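You operate a simulated robot arm through the tools that you are given. There is no shell and no other tool. Be economical: measure what you need, move in short steps, check, and stop when the job is done.

Carry out the task below with a simulated robot arm. There is one attempt and no reset: what you move stays moved.

TASK
Slide the small carton along the top of the low bench until it stands next to the jar with the purple foot.
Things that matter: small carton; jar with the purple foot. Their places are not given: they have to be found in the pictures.

It is judged by the outcome, as a careful person would: the job done as asked, and still so three seconds after it is handed in. It fails if anything else is knocked over, pushed out of place, dropped, spilled or broken.

THE ROBOT
A 7-joint arm with a two-finger parallel gripper, fixed in place. Base frame: the origin is at the foot of the arm, x ahead of it, y to its left, z up; the work surface is at about z = 760. Lengths are in mm, angles in rad, forces in N, time in s.
With the tool pointing down near the work surface it reaches from about 300 to 700 mm from the base axis. Its first joint turns from -1.152 to 1.152 rad. Payload 1.57 kg.
Tool frame: the origin (TCP) lies between the finger pads and is the grasp point; the fingertips stand 30 mm ahead of it; z points along the fingers, y is the line along which they close. The gripper opens to 110 mm. The fingers are 24 mm wide and 12 mm thick; the gripper's body (48 by 112 mm) begins 78 mm behind the TCP.
Orientation is told as [roll, pitch, yaw] about the base's x, y, z axes, in that order, counted from this pose: with the fingers straight down and closing along the base's y, the tool's x points along the base's -x, its y along +y and its z along -z.

THE INTERFACE
- The arm moves only by the tool apply_moves. Its argument "steps" is one flat list of numbers, 7 for each row, row after row: the shift along the base's x, y, z in units of 150 mm (1.0 is 150 mm), then the turn, a rotation vector about the base's x, y, z in units of 120 degrees (1.0 is 120 degrees), then the gripper command, from -1 (shut) to 1 (fully open), values between in proportion. In form: [tx, ty, tz, ax, ay, az, jaw, tx, ty, tz, ax, ay, az, jaw, ...]. A call has 1 to 12 rows; each row is the pose to reach, as a shift and turn from the pose commanded when the call began. A call with a number of a shift or a turn outside -1 to 1 is refused whole. A row lasts 0.2 s, in which the tool goes at most 50 mm and 0.15 rad; a call with a longer step from one row to the next is refused whole, and so is a gripper value outside its range. A pose out of reach is approached as far as the arm can. The call stops where the force on the tool passes 40 N (or 10 N more than at its start, if that is more) or the arm is blocked; 0.2 s more then pass. The fingers move at their own pace (about 108 mm/s each) and stop on an object; they squeeze with about 24 N. The grip force told is the motor's: it shows also when the fingers shut on nothing. Time passes only in rows, and 0.2 s behind the last, so rows that repeat a pose let the fingers close. It gives the time, the measured TCP pose, the force on the tool (base axes), the opening and the grip force at its end, in the units of the frame above (readings bear some noise), and new pictures: "pictures" is both (left out), scene, wrist or none.
- Cameras (640 x 400 px; columns grow to the right, rows downward): "scene" is fixed at [155.3, -391, 1391.3]; the picture's right is [0.84, -0.55, 0.00], its down [-0.38, -0.57, -0.73] and it looks along [0.40, 0.61, -0.69] (base axes); focal length 324 px, centre (320, 200). "wrist" rides on the gripper at [-36, 0, -80] in the tool frame; the picture's right is [0.00, -1.00, 0.00], its down [0.97, 0.00, -0.24] and it looks along [0.24, 0.00, 0.97] (tool axes); focal length 218 px, centre (320, 200).
- locate(camera, pixels): for up to 12 pixels [column, row] of the newest picture of that camera ("zoom" is the newest enlarged one), the place [x, y, z] in the base frame of the surface seen there, good to about 3 mm. No time passes.
- close_up(camera, box): a new picture of the part [left, top, right, bottom] of that camera's present view, enlarged. No time passes.
- sign_off(): hands the job in; it is judged then, once.

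Work in short steps. Measure before you move; look again where a grasp or a placing could have gone wrong, and mend it. You have 60 turns and 100 pictures in all, the two below and enlarged ones among them. Open the gripper and draw the arm clear of the work before you hand the job in, unless the task says otherwise; then end with one line.

The tools are called after "Request:" as name(argument=value, ...) on one line, values as JSON. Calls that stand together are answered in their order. apply_moves: Moves the arm, as the interface text tells. Its arguments: {"type":"object","properties":{"steps":{"type":"array"},"pictures":{"type":"string","enum":["both","scene","wrist","none"]}},"required":["steps"]} The other tools are called the same way: locate (camera, pixels) gives the place of the surface under pixels of a picture; close_up (camera, box) takes an enlarged picture of a part of a camera's view; sign_off () hands the job in.

At the start:

```text
time: 0.0
tool_pos: [343.0, 148.4, 969.6]
tcp_rot: [0.001, 0.0, 0.001]
ft_force: [0.5, -0.7, 0.6]
finger_gap: 110.0
gripper_force: 0.2
```

scene: 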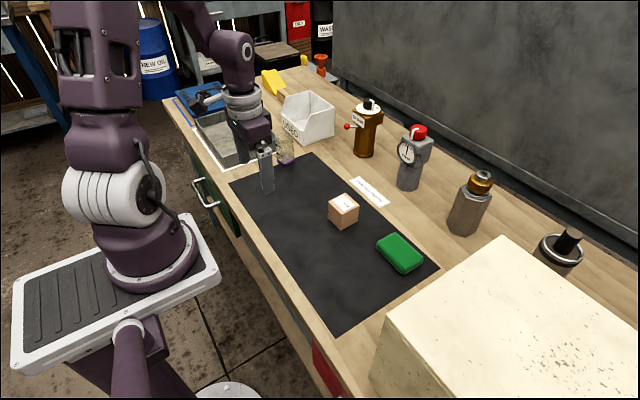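
wrist: 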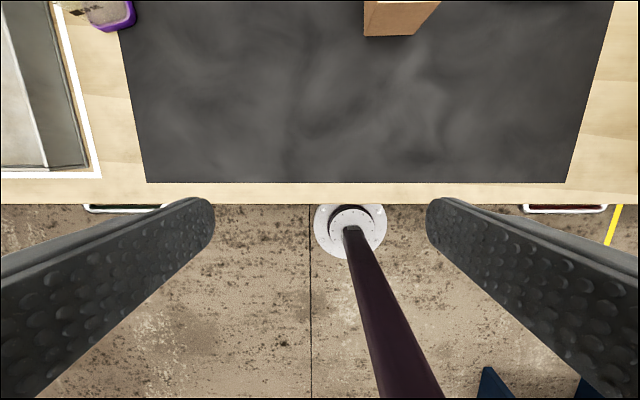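

The small carton is at about (343,210) in the scene. The purple-footed jar seems to be at about (286,150), partly behind the gripper. I'll enlarge the view and measure.

Request:
close_up(camera="scene", box=[220, 90, 420, 240])

Request:
locate(camera="scene", pixels=[[343, 198], [330, 206], [345, 213], [358, 206], [343, 193], [344, 229], [329, 220], [285, 160], [288, 145], [310, 155], [232, 183], [330, 330]])

Request:
locate(camera="wrist", pixels=[[365, 36], [413, 36], [364, 3], [110, 30], [132, 20], [133, 3], [90, 25], [105, 10], [75, 5]])

```text
2.67 times, centred on (320, 165) of scene
```

zoom: 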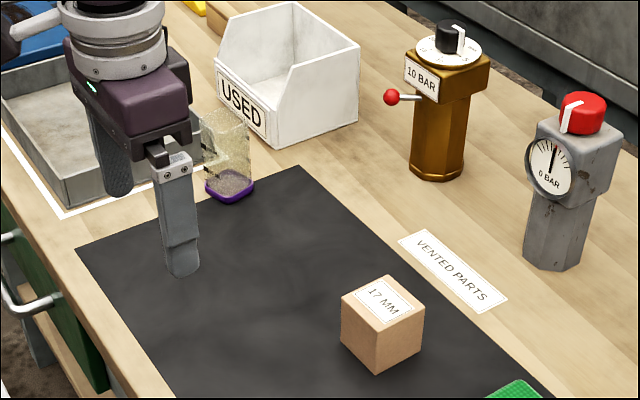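

```text
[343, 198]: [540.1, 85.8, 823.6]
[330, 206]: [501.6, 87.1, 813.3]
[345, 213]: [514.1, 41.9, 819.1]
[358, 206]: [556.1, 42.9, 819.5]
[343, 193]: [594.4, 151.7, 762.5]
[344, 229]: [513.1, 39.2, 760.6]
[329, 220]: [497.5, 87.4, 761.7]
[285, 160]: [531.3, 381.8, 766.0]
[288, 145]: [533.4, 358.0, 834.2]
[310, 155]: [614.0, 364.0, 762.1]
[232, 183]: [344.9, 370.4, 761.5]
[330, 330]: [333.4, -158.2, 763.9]
```

```text
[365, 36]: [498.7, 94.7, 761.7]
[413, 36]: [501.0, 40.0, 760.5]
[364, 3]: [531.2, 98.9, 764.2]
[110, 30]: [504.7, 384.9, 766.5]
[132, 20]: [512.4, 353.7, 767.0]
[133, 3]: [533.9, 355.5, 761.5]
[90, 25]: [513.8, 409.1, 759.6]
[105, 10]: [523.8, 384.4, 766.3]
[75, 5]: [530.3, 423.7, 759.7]
```

The carton spans about x 500–555 and y 40–93, with its top near z 820. The jar is around x 505–555, y 355–410. I plan a two-finger push along +y, so I'll refine the edges first.

Request:
locate(camera="zoom", pixels=[[343, 299], [378, 331], [422, 308], [386, 277], [377, 372], [343, 346], [421, 352], [207, 190], [230, 202], [252, 186], [247, 125], [204, 112]])

Request:
close_up(camera="scene", box=[260, 100, 360, 175])

```text
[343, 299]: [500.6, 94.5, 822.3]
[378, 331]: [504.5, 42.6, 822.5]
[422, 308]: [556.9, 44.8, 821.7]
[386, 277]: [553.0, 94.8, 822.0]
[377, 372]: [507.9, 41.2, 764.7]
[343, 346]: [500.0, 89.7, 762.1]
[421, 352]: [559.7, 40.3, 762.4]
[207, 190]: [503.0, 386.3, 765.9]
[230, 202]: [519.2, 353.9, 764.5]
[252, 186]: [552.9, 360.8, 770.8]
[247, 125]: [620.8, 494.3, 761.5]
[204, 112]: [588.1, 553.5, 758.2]
```

```text
5.33 times, centred on (310, 138) of scene
```

zoom: 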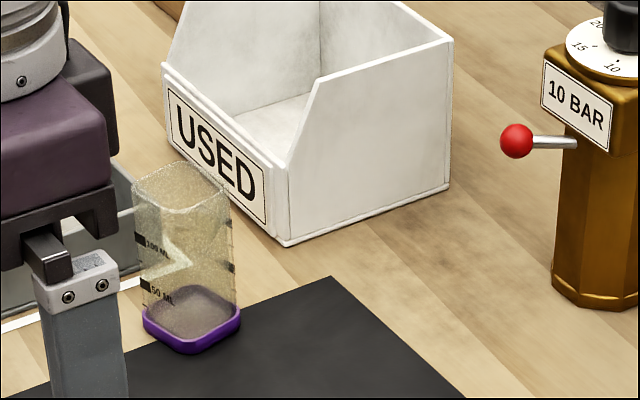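

Carton: centre about (529, 68), 53 mm wide. Jar: near face at y≈354, x≈530. I'll turn the tool 90° and move high toward a point behind the carton on its -y side, with the fingers partly closed.

Request:
apply_moves(steps=[0.09, -0.087, 0, 0, 0, 0.068, -0.455, 0.18, -0.173, 0, 0, 0, 0.136, -0.455, 0.27, -0.26, 0, 0, 0, 0.204, -0.455, 0.36, -0.347, 0, 0, 0, 0.272, -0.455, 0.45, -0.433, 0, 0, 0, 0.34, -0.455, 0.54, -0.52, 0, 0, 0, 0.408, -0.455, 0.63, -0.607, 0, 0, 0, 0.476, -0.455, 0.72, -0.693, 0, 0, 0, 0.544, -0.455, 0.81, -0.78, 0, 0, 0, 0.612, -0.455, 0.9, -0.867, 0, 0, 0, 0.68, -0.455, 1, -0.96, 0, 0, 0, 0.75, -0.455, 1, -0.96, 0, 0, 0, 0.75, -0.455])

```text
time: 2.6
tool_pos: [492.3, 4.4, 966.9]
tcp_rot: [0.001, -0.001, 1.572]
ft_force: [-0.1, -1.0, 0.1]
finger_gap: 30.0
gripper_force: 0.1
```

scene: 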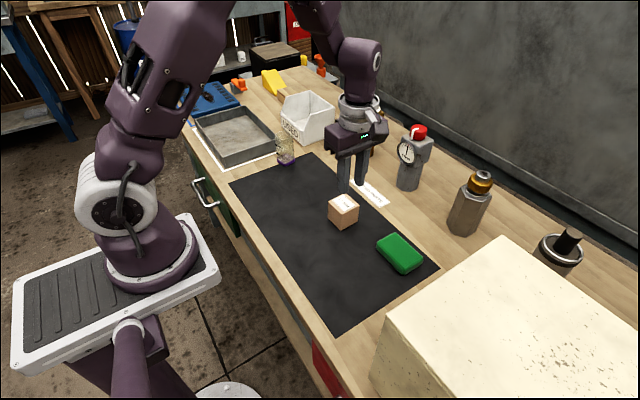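
wrist: 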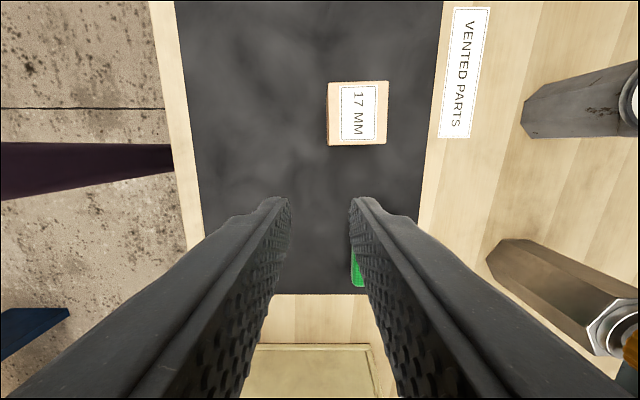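

The green box sits behind the carton, so I check its extent before going down. I also re-measure the now unobstructed jar.

Request:
locate(camera="scene", pixels=[[377, 241], [390, 235], [404, 270], [420, 258], [285, 163], [278, 158], [294, 159], [285, 133], [378, 252], [403, 274]])

Request:
locate(camera="wrist", pixels=[[329, 82], [388, 82], [329, 145], [386, 143], [353, 255]])

Request:
close_up(camera="scene", box=[260, 110, 340, 170])

```text
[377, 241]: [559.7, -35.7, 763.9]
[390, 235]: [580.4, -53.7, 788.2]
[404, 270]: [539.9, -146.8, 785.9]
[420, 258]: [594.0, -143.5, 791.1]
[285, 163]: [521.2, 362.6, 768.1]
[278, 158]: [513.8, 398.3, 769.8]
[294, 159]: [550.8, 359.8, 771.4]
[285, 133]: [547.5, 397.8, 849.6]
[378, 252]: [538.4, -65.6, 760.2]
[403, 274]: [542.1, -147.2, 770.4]
```

```text
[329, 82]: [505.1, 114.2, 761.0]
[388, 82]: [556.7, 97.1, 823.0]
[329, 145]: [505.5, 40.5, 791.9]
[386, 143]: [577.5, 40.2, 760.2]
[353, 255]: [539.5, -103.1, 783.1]
```

```text
6.67 times, centred on (300, 140) of scene
```

zoom: 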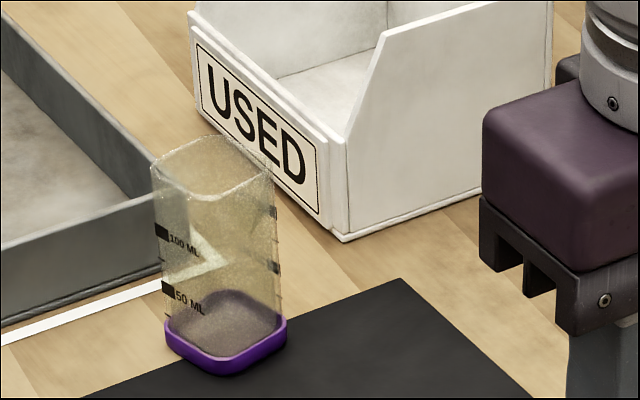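

Clear: the green box ends near y=-45 and the carton's rear face is at y≈42. I'll centre the fingers at x=530, y=14 and go down.

Request:
apply_moves(steps=[0.247, 0.065, 0, 0, 0, 0, -0.455, 0.247, 0.065, -0.25, 0, 0, 0, -0.455, 0.247, 0.065, -0.5, 0, 0, 0, -0.455, 0.247, 0.065, -0.75, 0, 0, 0, -0.455, 0.247, 0.065, -0.95, 0, 0, 0, -0.455, 0.247, 0.065, -0.95, 0, 0, 0, -0.455])

```text
time: 4.0
tool_pos: [528.0, 13.6, 826.5]
tcp_rot: [-0.002, 0.0, 1.57]
ft_force: [-0.2, -0.3, 1.0]
finger_gap: 29.9
gripper_force: 0.1
```

scene: 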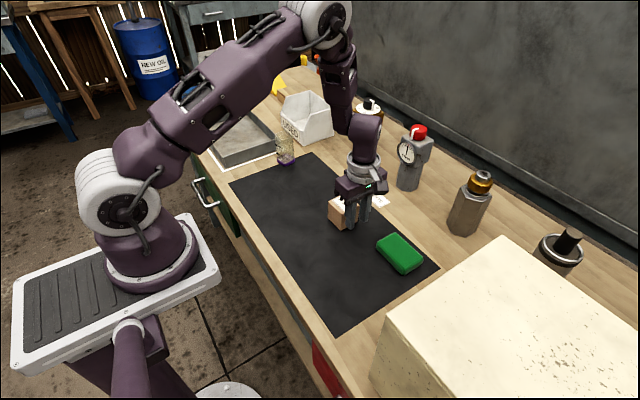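
wrist: 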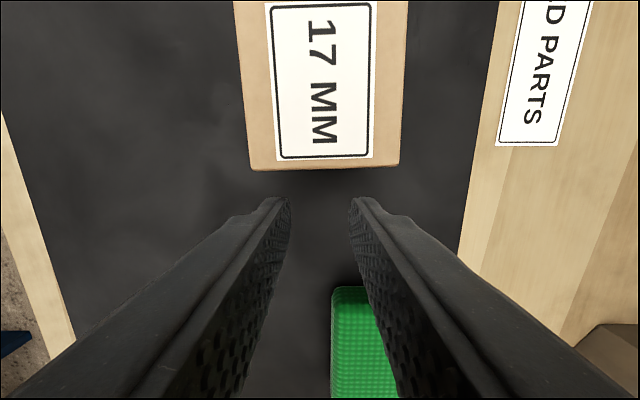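

The fingers line up behind the carton. I lower to about z=801 (tips at ~771), then push gently about 45 mm along +y to see how it slides.

Request:
apply_moves(steps=[0, 0, -0.17, 0, 0, 0, -0.455, 0, 0.03, -0.17, 0, 0, 0, -0.455, 0, 0.07, -0.17, 0, 0, 0, -0.455, 0, 0.11, -0.17, 0, 0, 0, -0.455, 0, 0.15, -0.17, 0, 0, 0, -0.455, 0, 0.19, -0.17, 0, 0, 0, -0.455, 0, 0.24, -0.17, 0, 0, 0, -0.455, 0, 0.29, -0.17, 0, 0, 0, -0.455])

```text
time: 5.8
tool_pos: [528.4, 58.4, 801.8]
tcp_rot: [0.0, 0.0, 1.571]
ft_force: [0.3, -0.9, 0.4]
finger_gap: 30.3
gripper_force: 0.0
```

scene: 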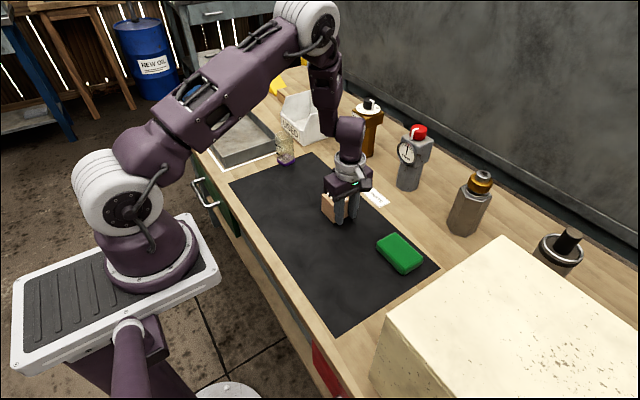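
wrist: 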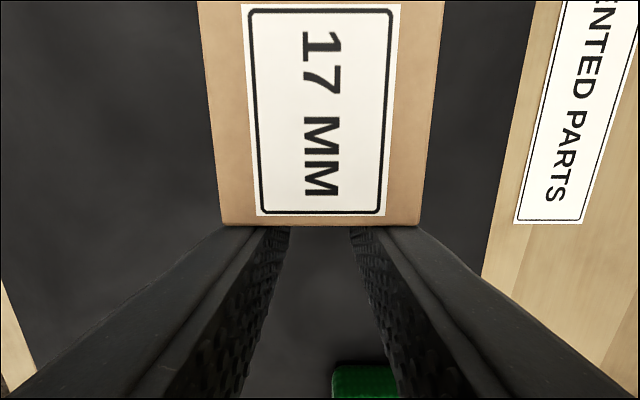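

The carton slides squarely against both fingers with low force. I push another ~142 mm at the same pace.

Request:
apply_moves(steps=[0, 0.06, 0, 0, 0, 0, -0.455, 0, 0.14, 0, 0, 0, 0, -0.455, 0, 0.22, 0, 0, 0, 0, -0.455, 0, 0.3, 0, 0, 0, 0, -0.455, 0, 0.38, 0, 0, 0, 0, -0.455, 0, 0.46, 0, 0, 0, 0, -0.455, 0, 0.54, 0, 0, 0, 0, -0.455, 0, 0.62, 0, 0, 0, 0, -0.455, 0, 0.7, 0, 0, 0, 0, -0.455, 0, 0.78, 0, 0, 0, 0, -0.455, 0, 0.86, 0, 0, 0, 0, -0.455, 0, 0.92, 0, 0, 0, 0, -0.455])

```text
time: 8.4
tool_pos: [529.4, 194.3, 799.9]
tcp_rot: [0.0, -0.002, 1.572]
ft_force: [0.7, -0.3, 1.4]
finger_gap: 30.0
gripper_force: 0.0
```

scene: 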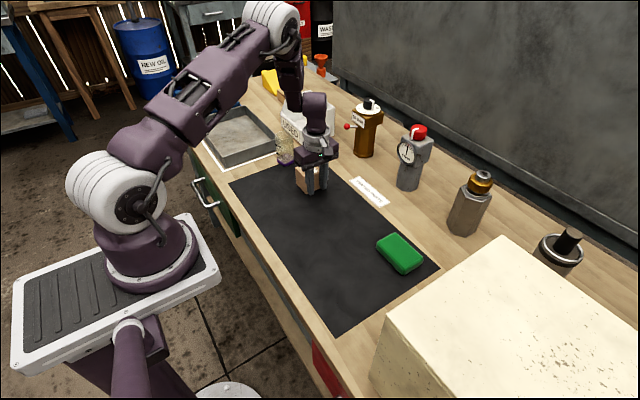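
wrist: 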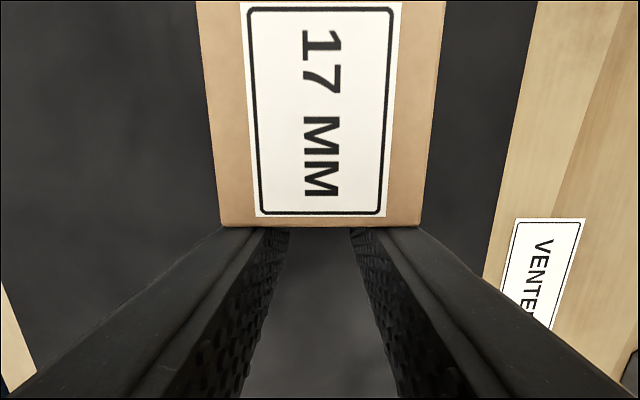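

The carton is still square, with its front face at about y=260. I push about 60 mm more, then check the remaining gap to the jar.

Request:
apply_moves(steps=[0, 0.06, 0, 0, 0, 0, -0.455, 0, 0.13, 0, 0, 0, 0, -0.455, 0, 0.2, 0, 0, 0, 0, -0.455, 0, 0.27, 0, 0, 0, 0, -0.455, 0, 0.33, 0, 0, 0, 0, -0.455, 0, 0.38, 0, 0, 0, 0, -0.455, 0, 0.4, 0, 0, 0, 0, -0.455])

Request:
close_up(camera="scene", box=[240, 110, 340, 210])

```text
time: 10.0
tool_pos: [529.8, 254.9, 800.7]
tcp_rot: [0.0, 0.0, 1.57]
ft_force: [1.1, -0.2, 0.2]
finger_gap: 29.8
gripper_force: 0.1
```

scene: 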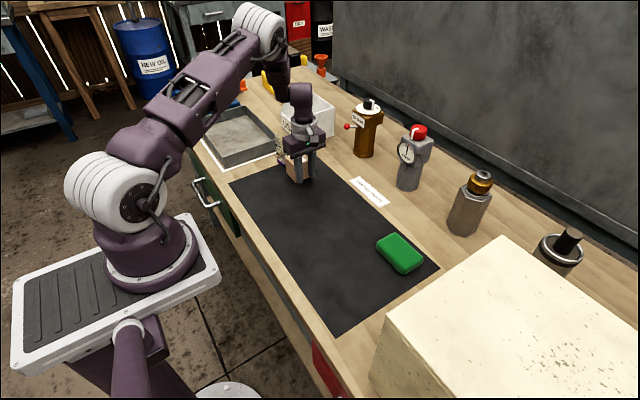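
wrist: 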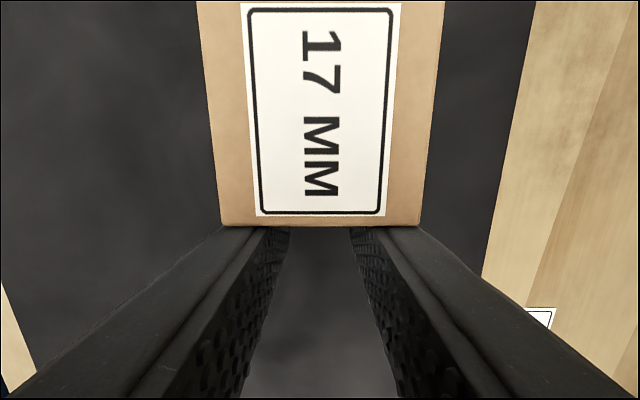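

```text
4.00 times, centred on (290, 160) of scene
```

zoom: 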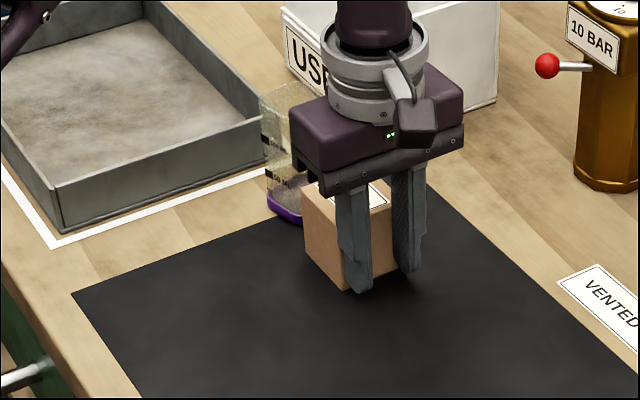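

Predicted front face is y≈320 and the jar starts at y≈354. I confirm on the carton's near edges and the jar foot before the last nudge.

Request:
locate(camera="zoom", pixels=[[304, 190], [306, 250], [308, 200], [345, 289], [294, 221], [271, 203], [280, 215], [300, 222]])

```text
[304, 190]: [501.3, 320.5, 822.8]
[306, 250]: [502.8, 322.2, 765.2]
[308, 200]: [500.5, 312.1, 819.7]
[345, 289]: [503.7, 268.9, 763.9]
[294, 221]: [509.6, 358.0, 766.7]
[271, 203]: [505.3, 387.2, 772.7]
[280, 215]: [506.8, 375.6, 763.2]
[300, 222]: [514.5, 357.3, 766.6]
```

The gap is about 33 mm (front face at 321, jar foot at ~354). I'll nudge 21 mm slowly to leave roughly 12 mm.

Request:
apply_moves(steps=[0, 0.03, 0, 0, 0, 0, -0.455, 0, 0.06, 0, 0, 0, 0, -0.455, 0, 0.09, 0, 0, 0, 0, -0.455, 0, 0.115, 0, 0, 0, 0, -0.455, 0, 0.13, 0, 0, 0, 0, -0.455, 0, 0.14, 0, 0, 0, 0, -0.455])

Request:
close_up(camera="scene", box=[240, 110, 340, 210])

```text
time: 11.4
tool_pos: [530.5, 276.4, 800.9]
tcp_rot: [0.0, 0.001, 1.57]
ft_force: [0.7, -0.4, 1.1]
finger_gap: 30.0
gripper_force: 0.0
```

scene: 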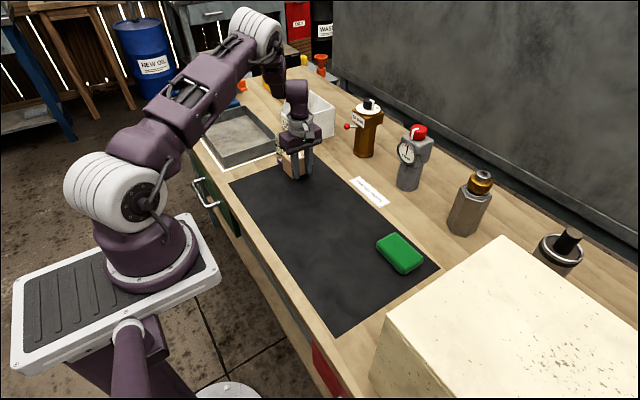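
wrist: 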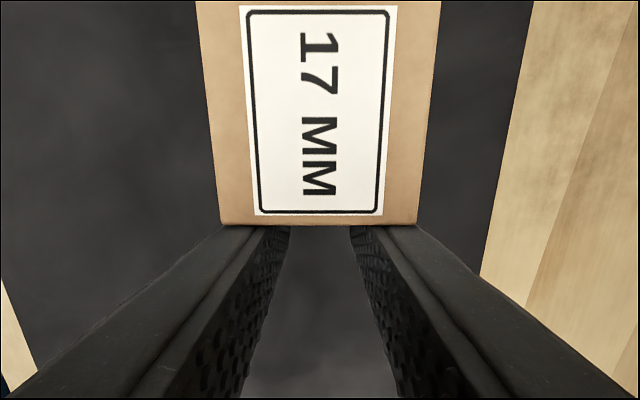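

```text
4.00 times, centred on (290, 160) of scene
```

zoom: 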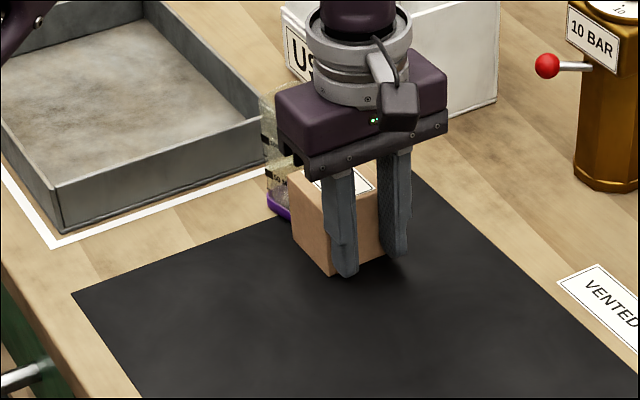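

The carton now stands just short of the jar, and the jar hasn't moved. I back straight off along -y, rise and withdraw to look.

Request:
apply_moves(steps=[0, -0.1, 0, 0, 0, 0, -0.455, 0, -0.3, 0, 0, 0, 0, -0.455, 0, -0.55, 0.1, 0, 0, 0, -0.455, 0, -0.8, 0.35, 0, 0, 0, -0.455, 0, -0.95, 0.6, 0, 0, 0, -0.455, 0, -1, 0.85, 0, 0, 0, 0, 0, -1, 1, 0, 0, 0, 0.5, 0, -1, 1, 0, 0, 0, 1, 0, -1, 1, 0, 0, 0, 1])

Request:
close_up(camera="scene", box=[240, 110, 340, 210])

```text
refused: row 4 steps farther than a row can; nothing moved
```

```text
4.00 times, centred on (290, 160) of scene
```

zoom: 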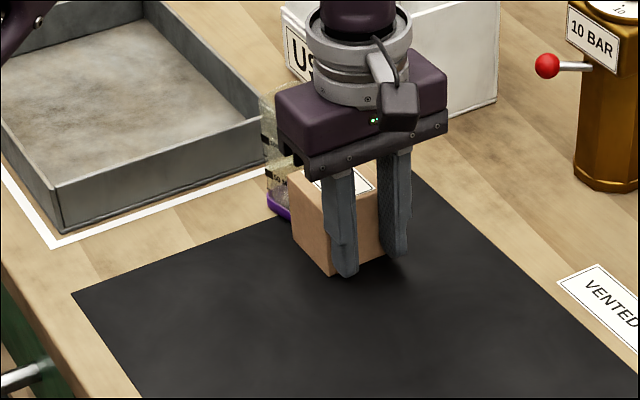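

One row was too long, so nothing moved. I retry with shorter steps.

Request:
apply_moves(steps=[0, -0.1, 0, 0, 0, 0, -0.455, 0, -0.3, 0, 0, 0, 0, -0.455, 0, -0.5, 0.1, 0, 0, 0, -0.455, 0, -0.7, 0.3, 0, 0, 0, -0.455, 0, -0.85, 0.5, 0, 0, 0, -0.455, 0, -0.95, 0.7, 0, 0, 0, -0.455, 0, -1, 0.9, 0, 0, 0, 0, 0, -1, 1, 0, 0, 0, 1, 0, -1, 1, 0, 0, 0, 1, 0, -1, 1, 0, 0, 0, 1])

Request:
close_up(camera="scene", box=[240, 110, 340, 210])

```text
time: 13.6
tool_pos: [530.3, 127.5, 950.8]
tcp_rot: [-0.001, 0.001, 1.57]
ft_force: [-0.5, -0.5, -0.7]
finger_gap: 109.7
gripper_force: 0.1
```

scene: 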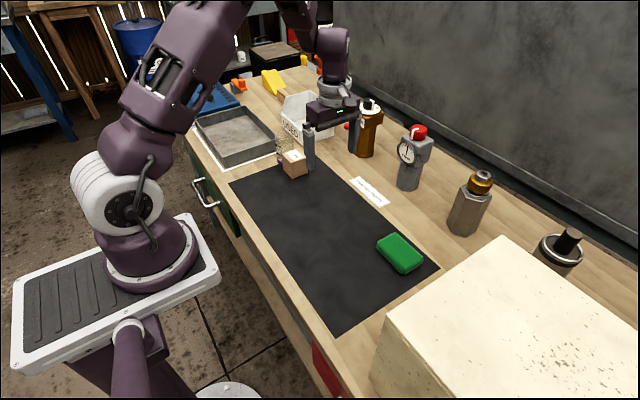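
wrist: 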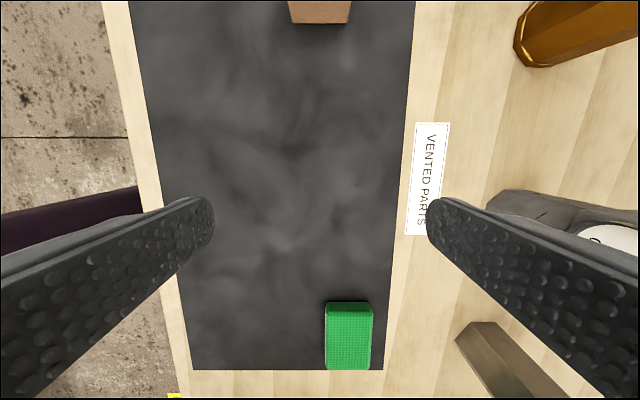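

```text
4.00 times, centred on (290, 160) of scene
```

zoom: 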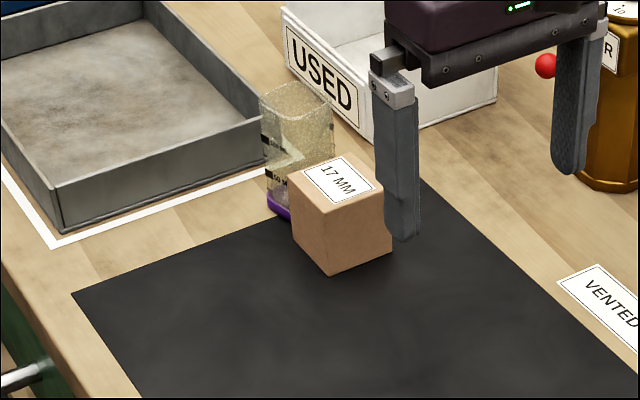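

Request:
locate(camera="zoom", pixels=[[290, 175], [345, 155], [383, 188], [328, 216], [329, 273], [270, 204], [286, 218], [294, 238]])

```text
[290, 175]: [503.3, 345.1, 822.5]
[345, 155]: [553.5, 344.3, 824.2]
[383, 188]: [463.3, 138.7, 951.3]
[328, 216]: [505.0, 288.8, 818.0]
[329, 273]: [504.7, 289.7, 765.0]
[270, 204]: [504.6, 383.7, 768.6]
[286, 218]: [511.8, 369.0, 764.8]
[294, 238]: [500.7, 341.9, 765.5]
```

The carton's front face is at y≈343, about 12 mm from the jar foot. It stands square and upright, nothing else has moved, and the arm is open and raised clear. I'm handing in.

Request:
sign_off()

```text
The job is handed in.
```

I slid the small carton along the bench top to about 12 mm from the jar with the purple foot. It's still upright, and the pictures show nothing else was moved.
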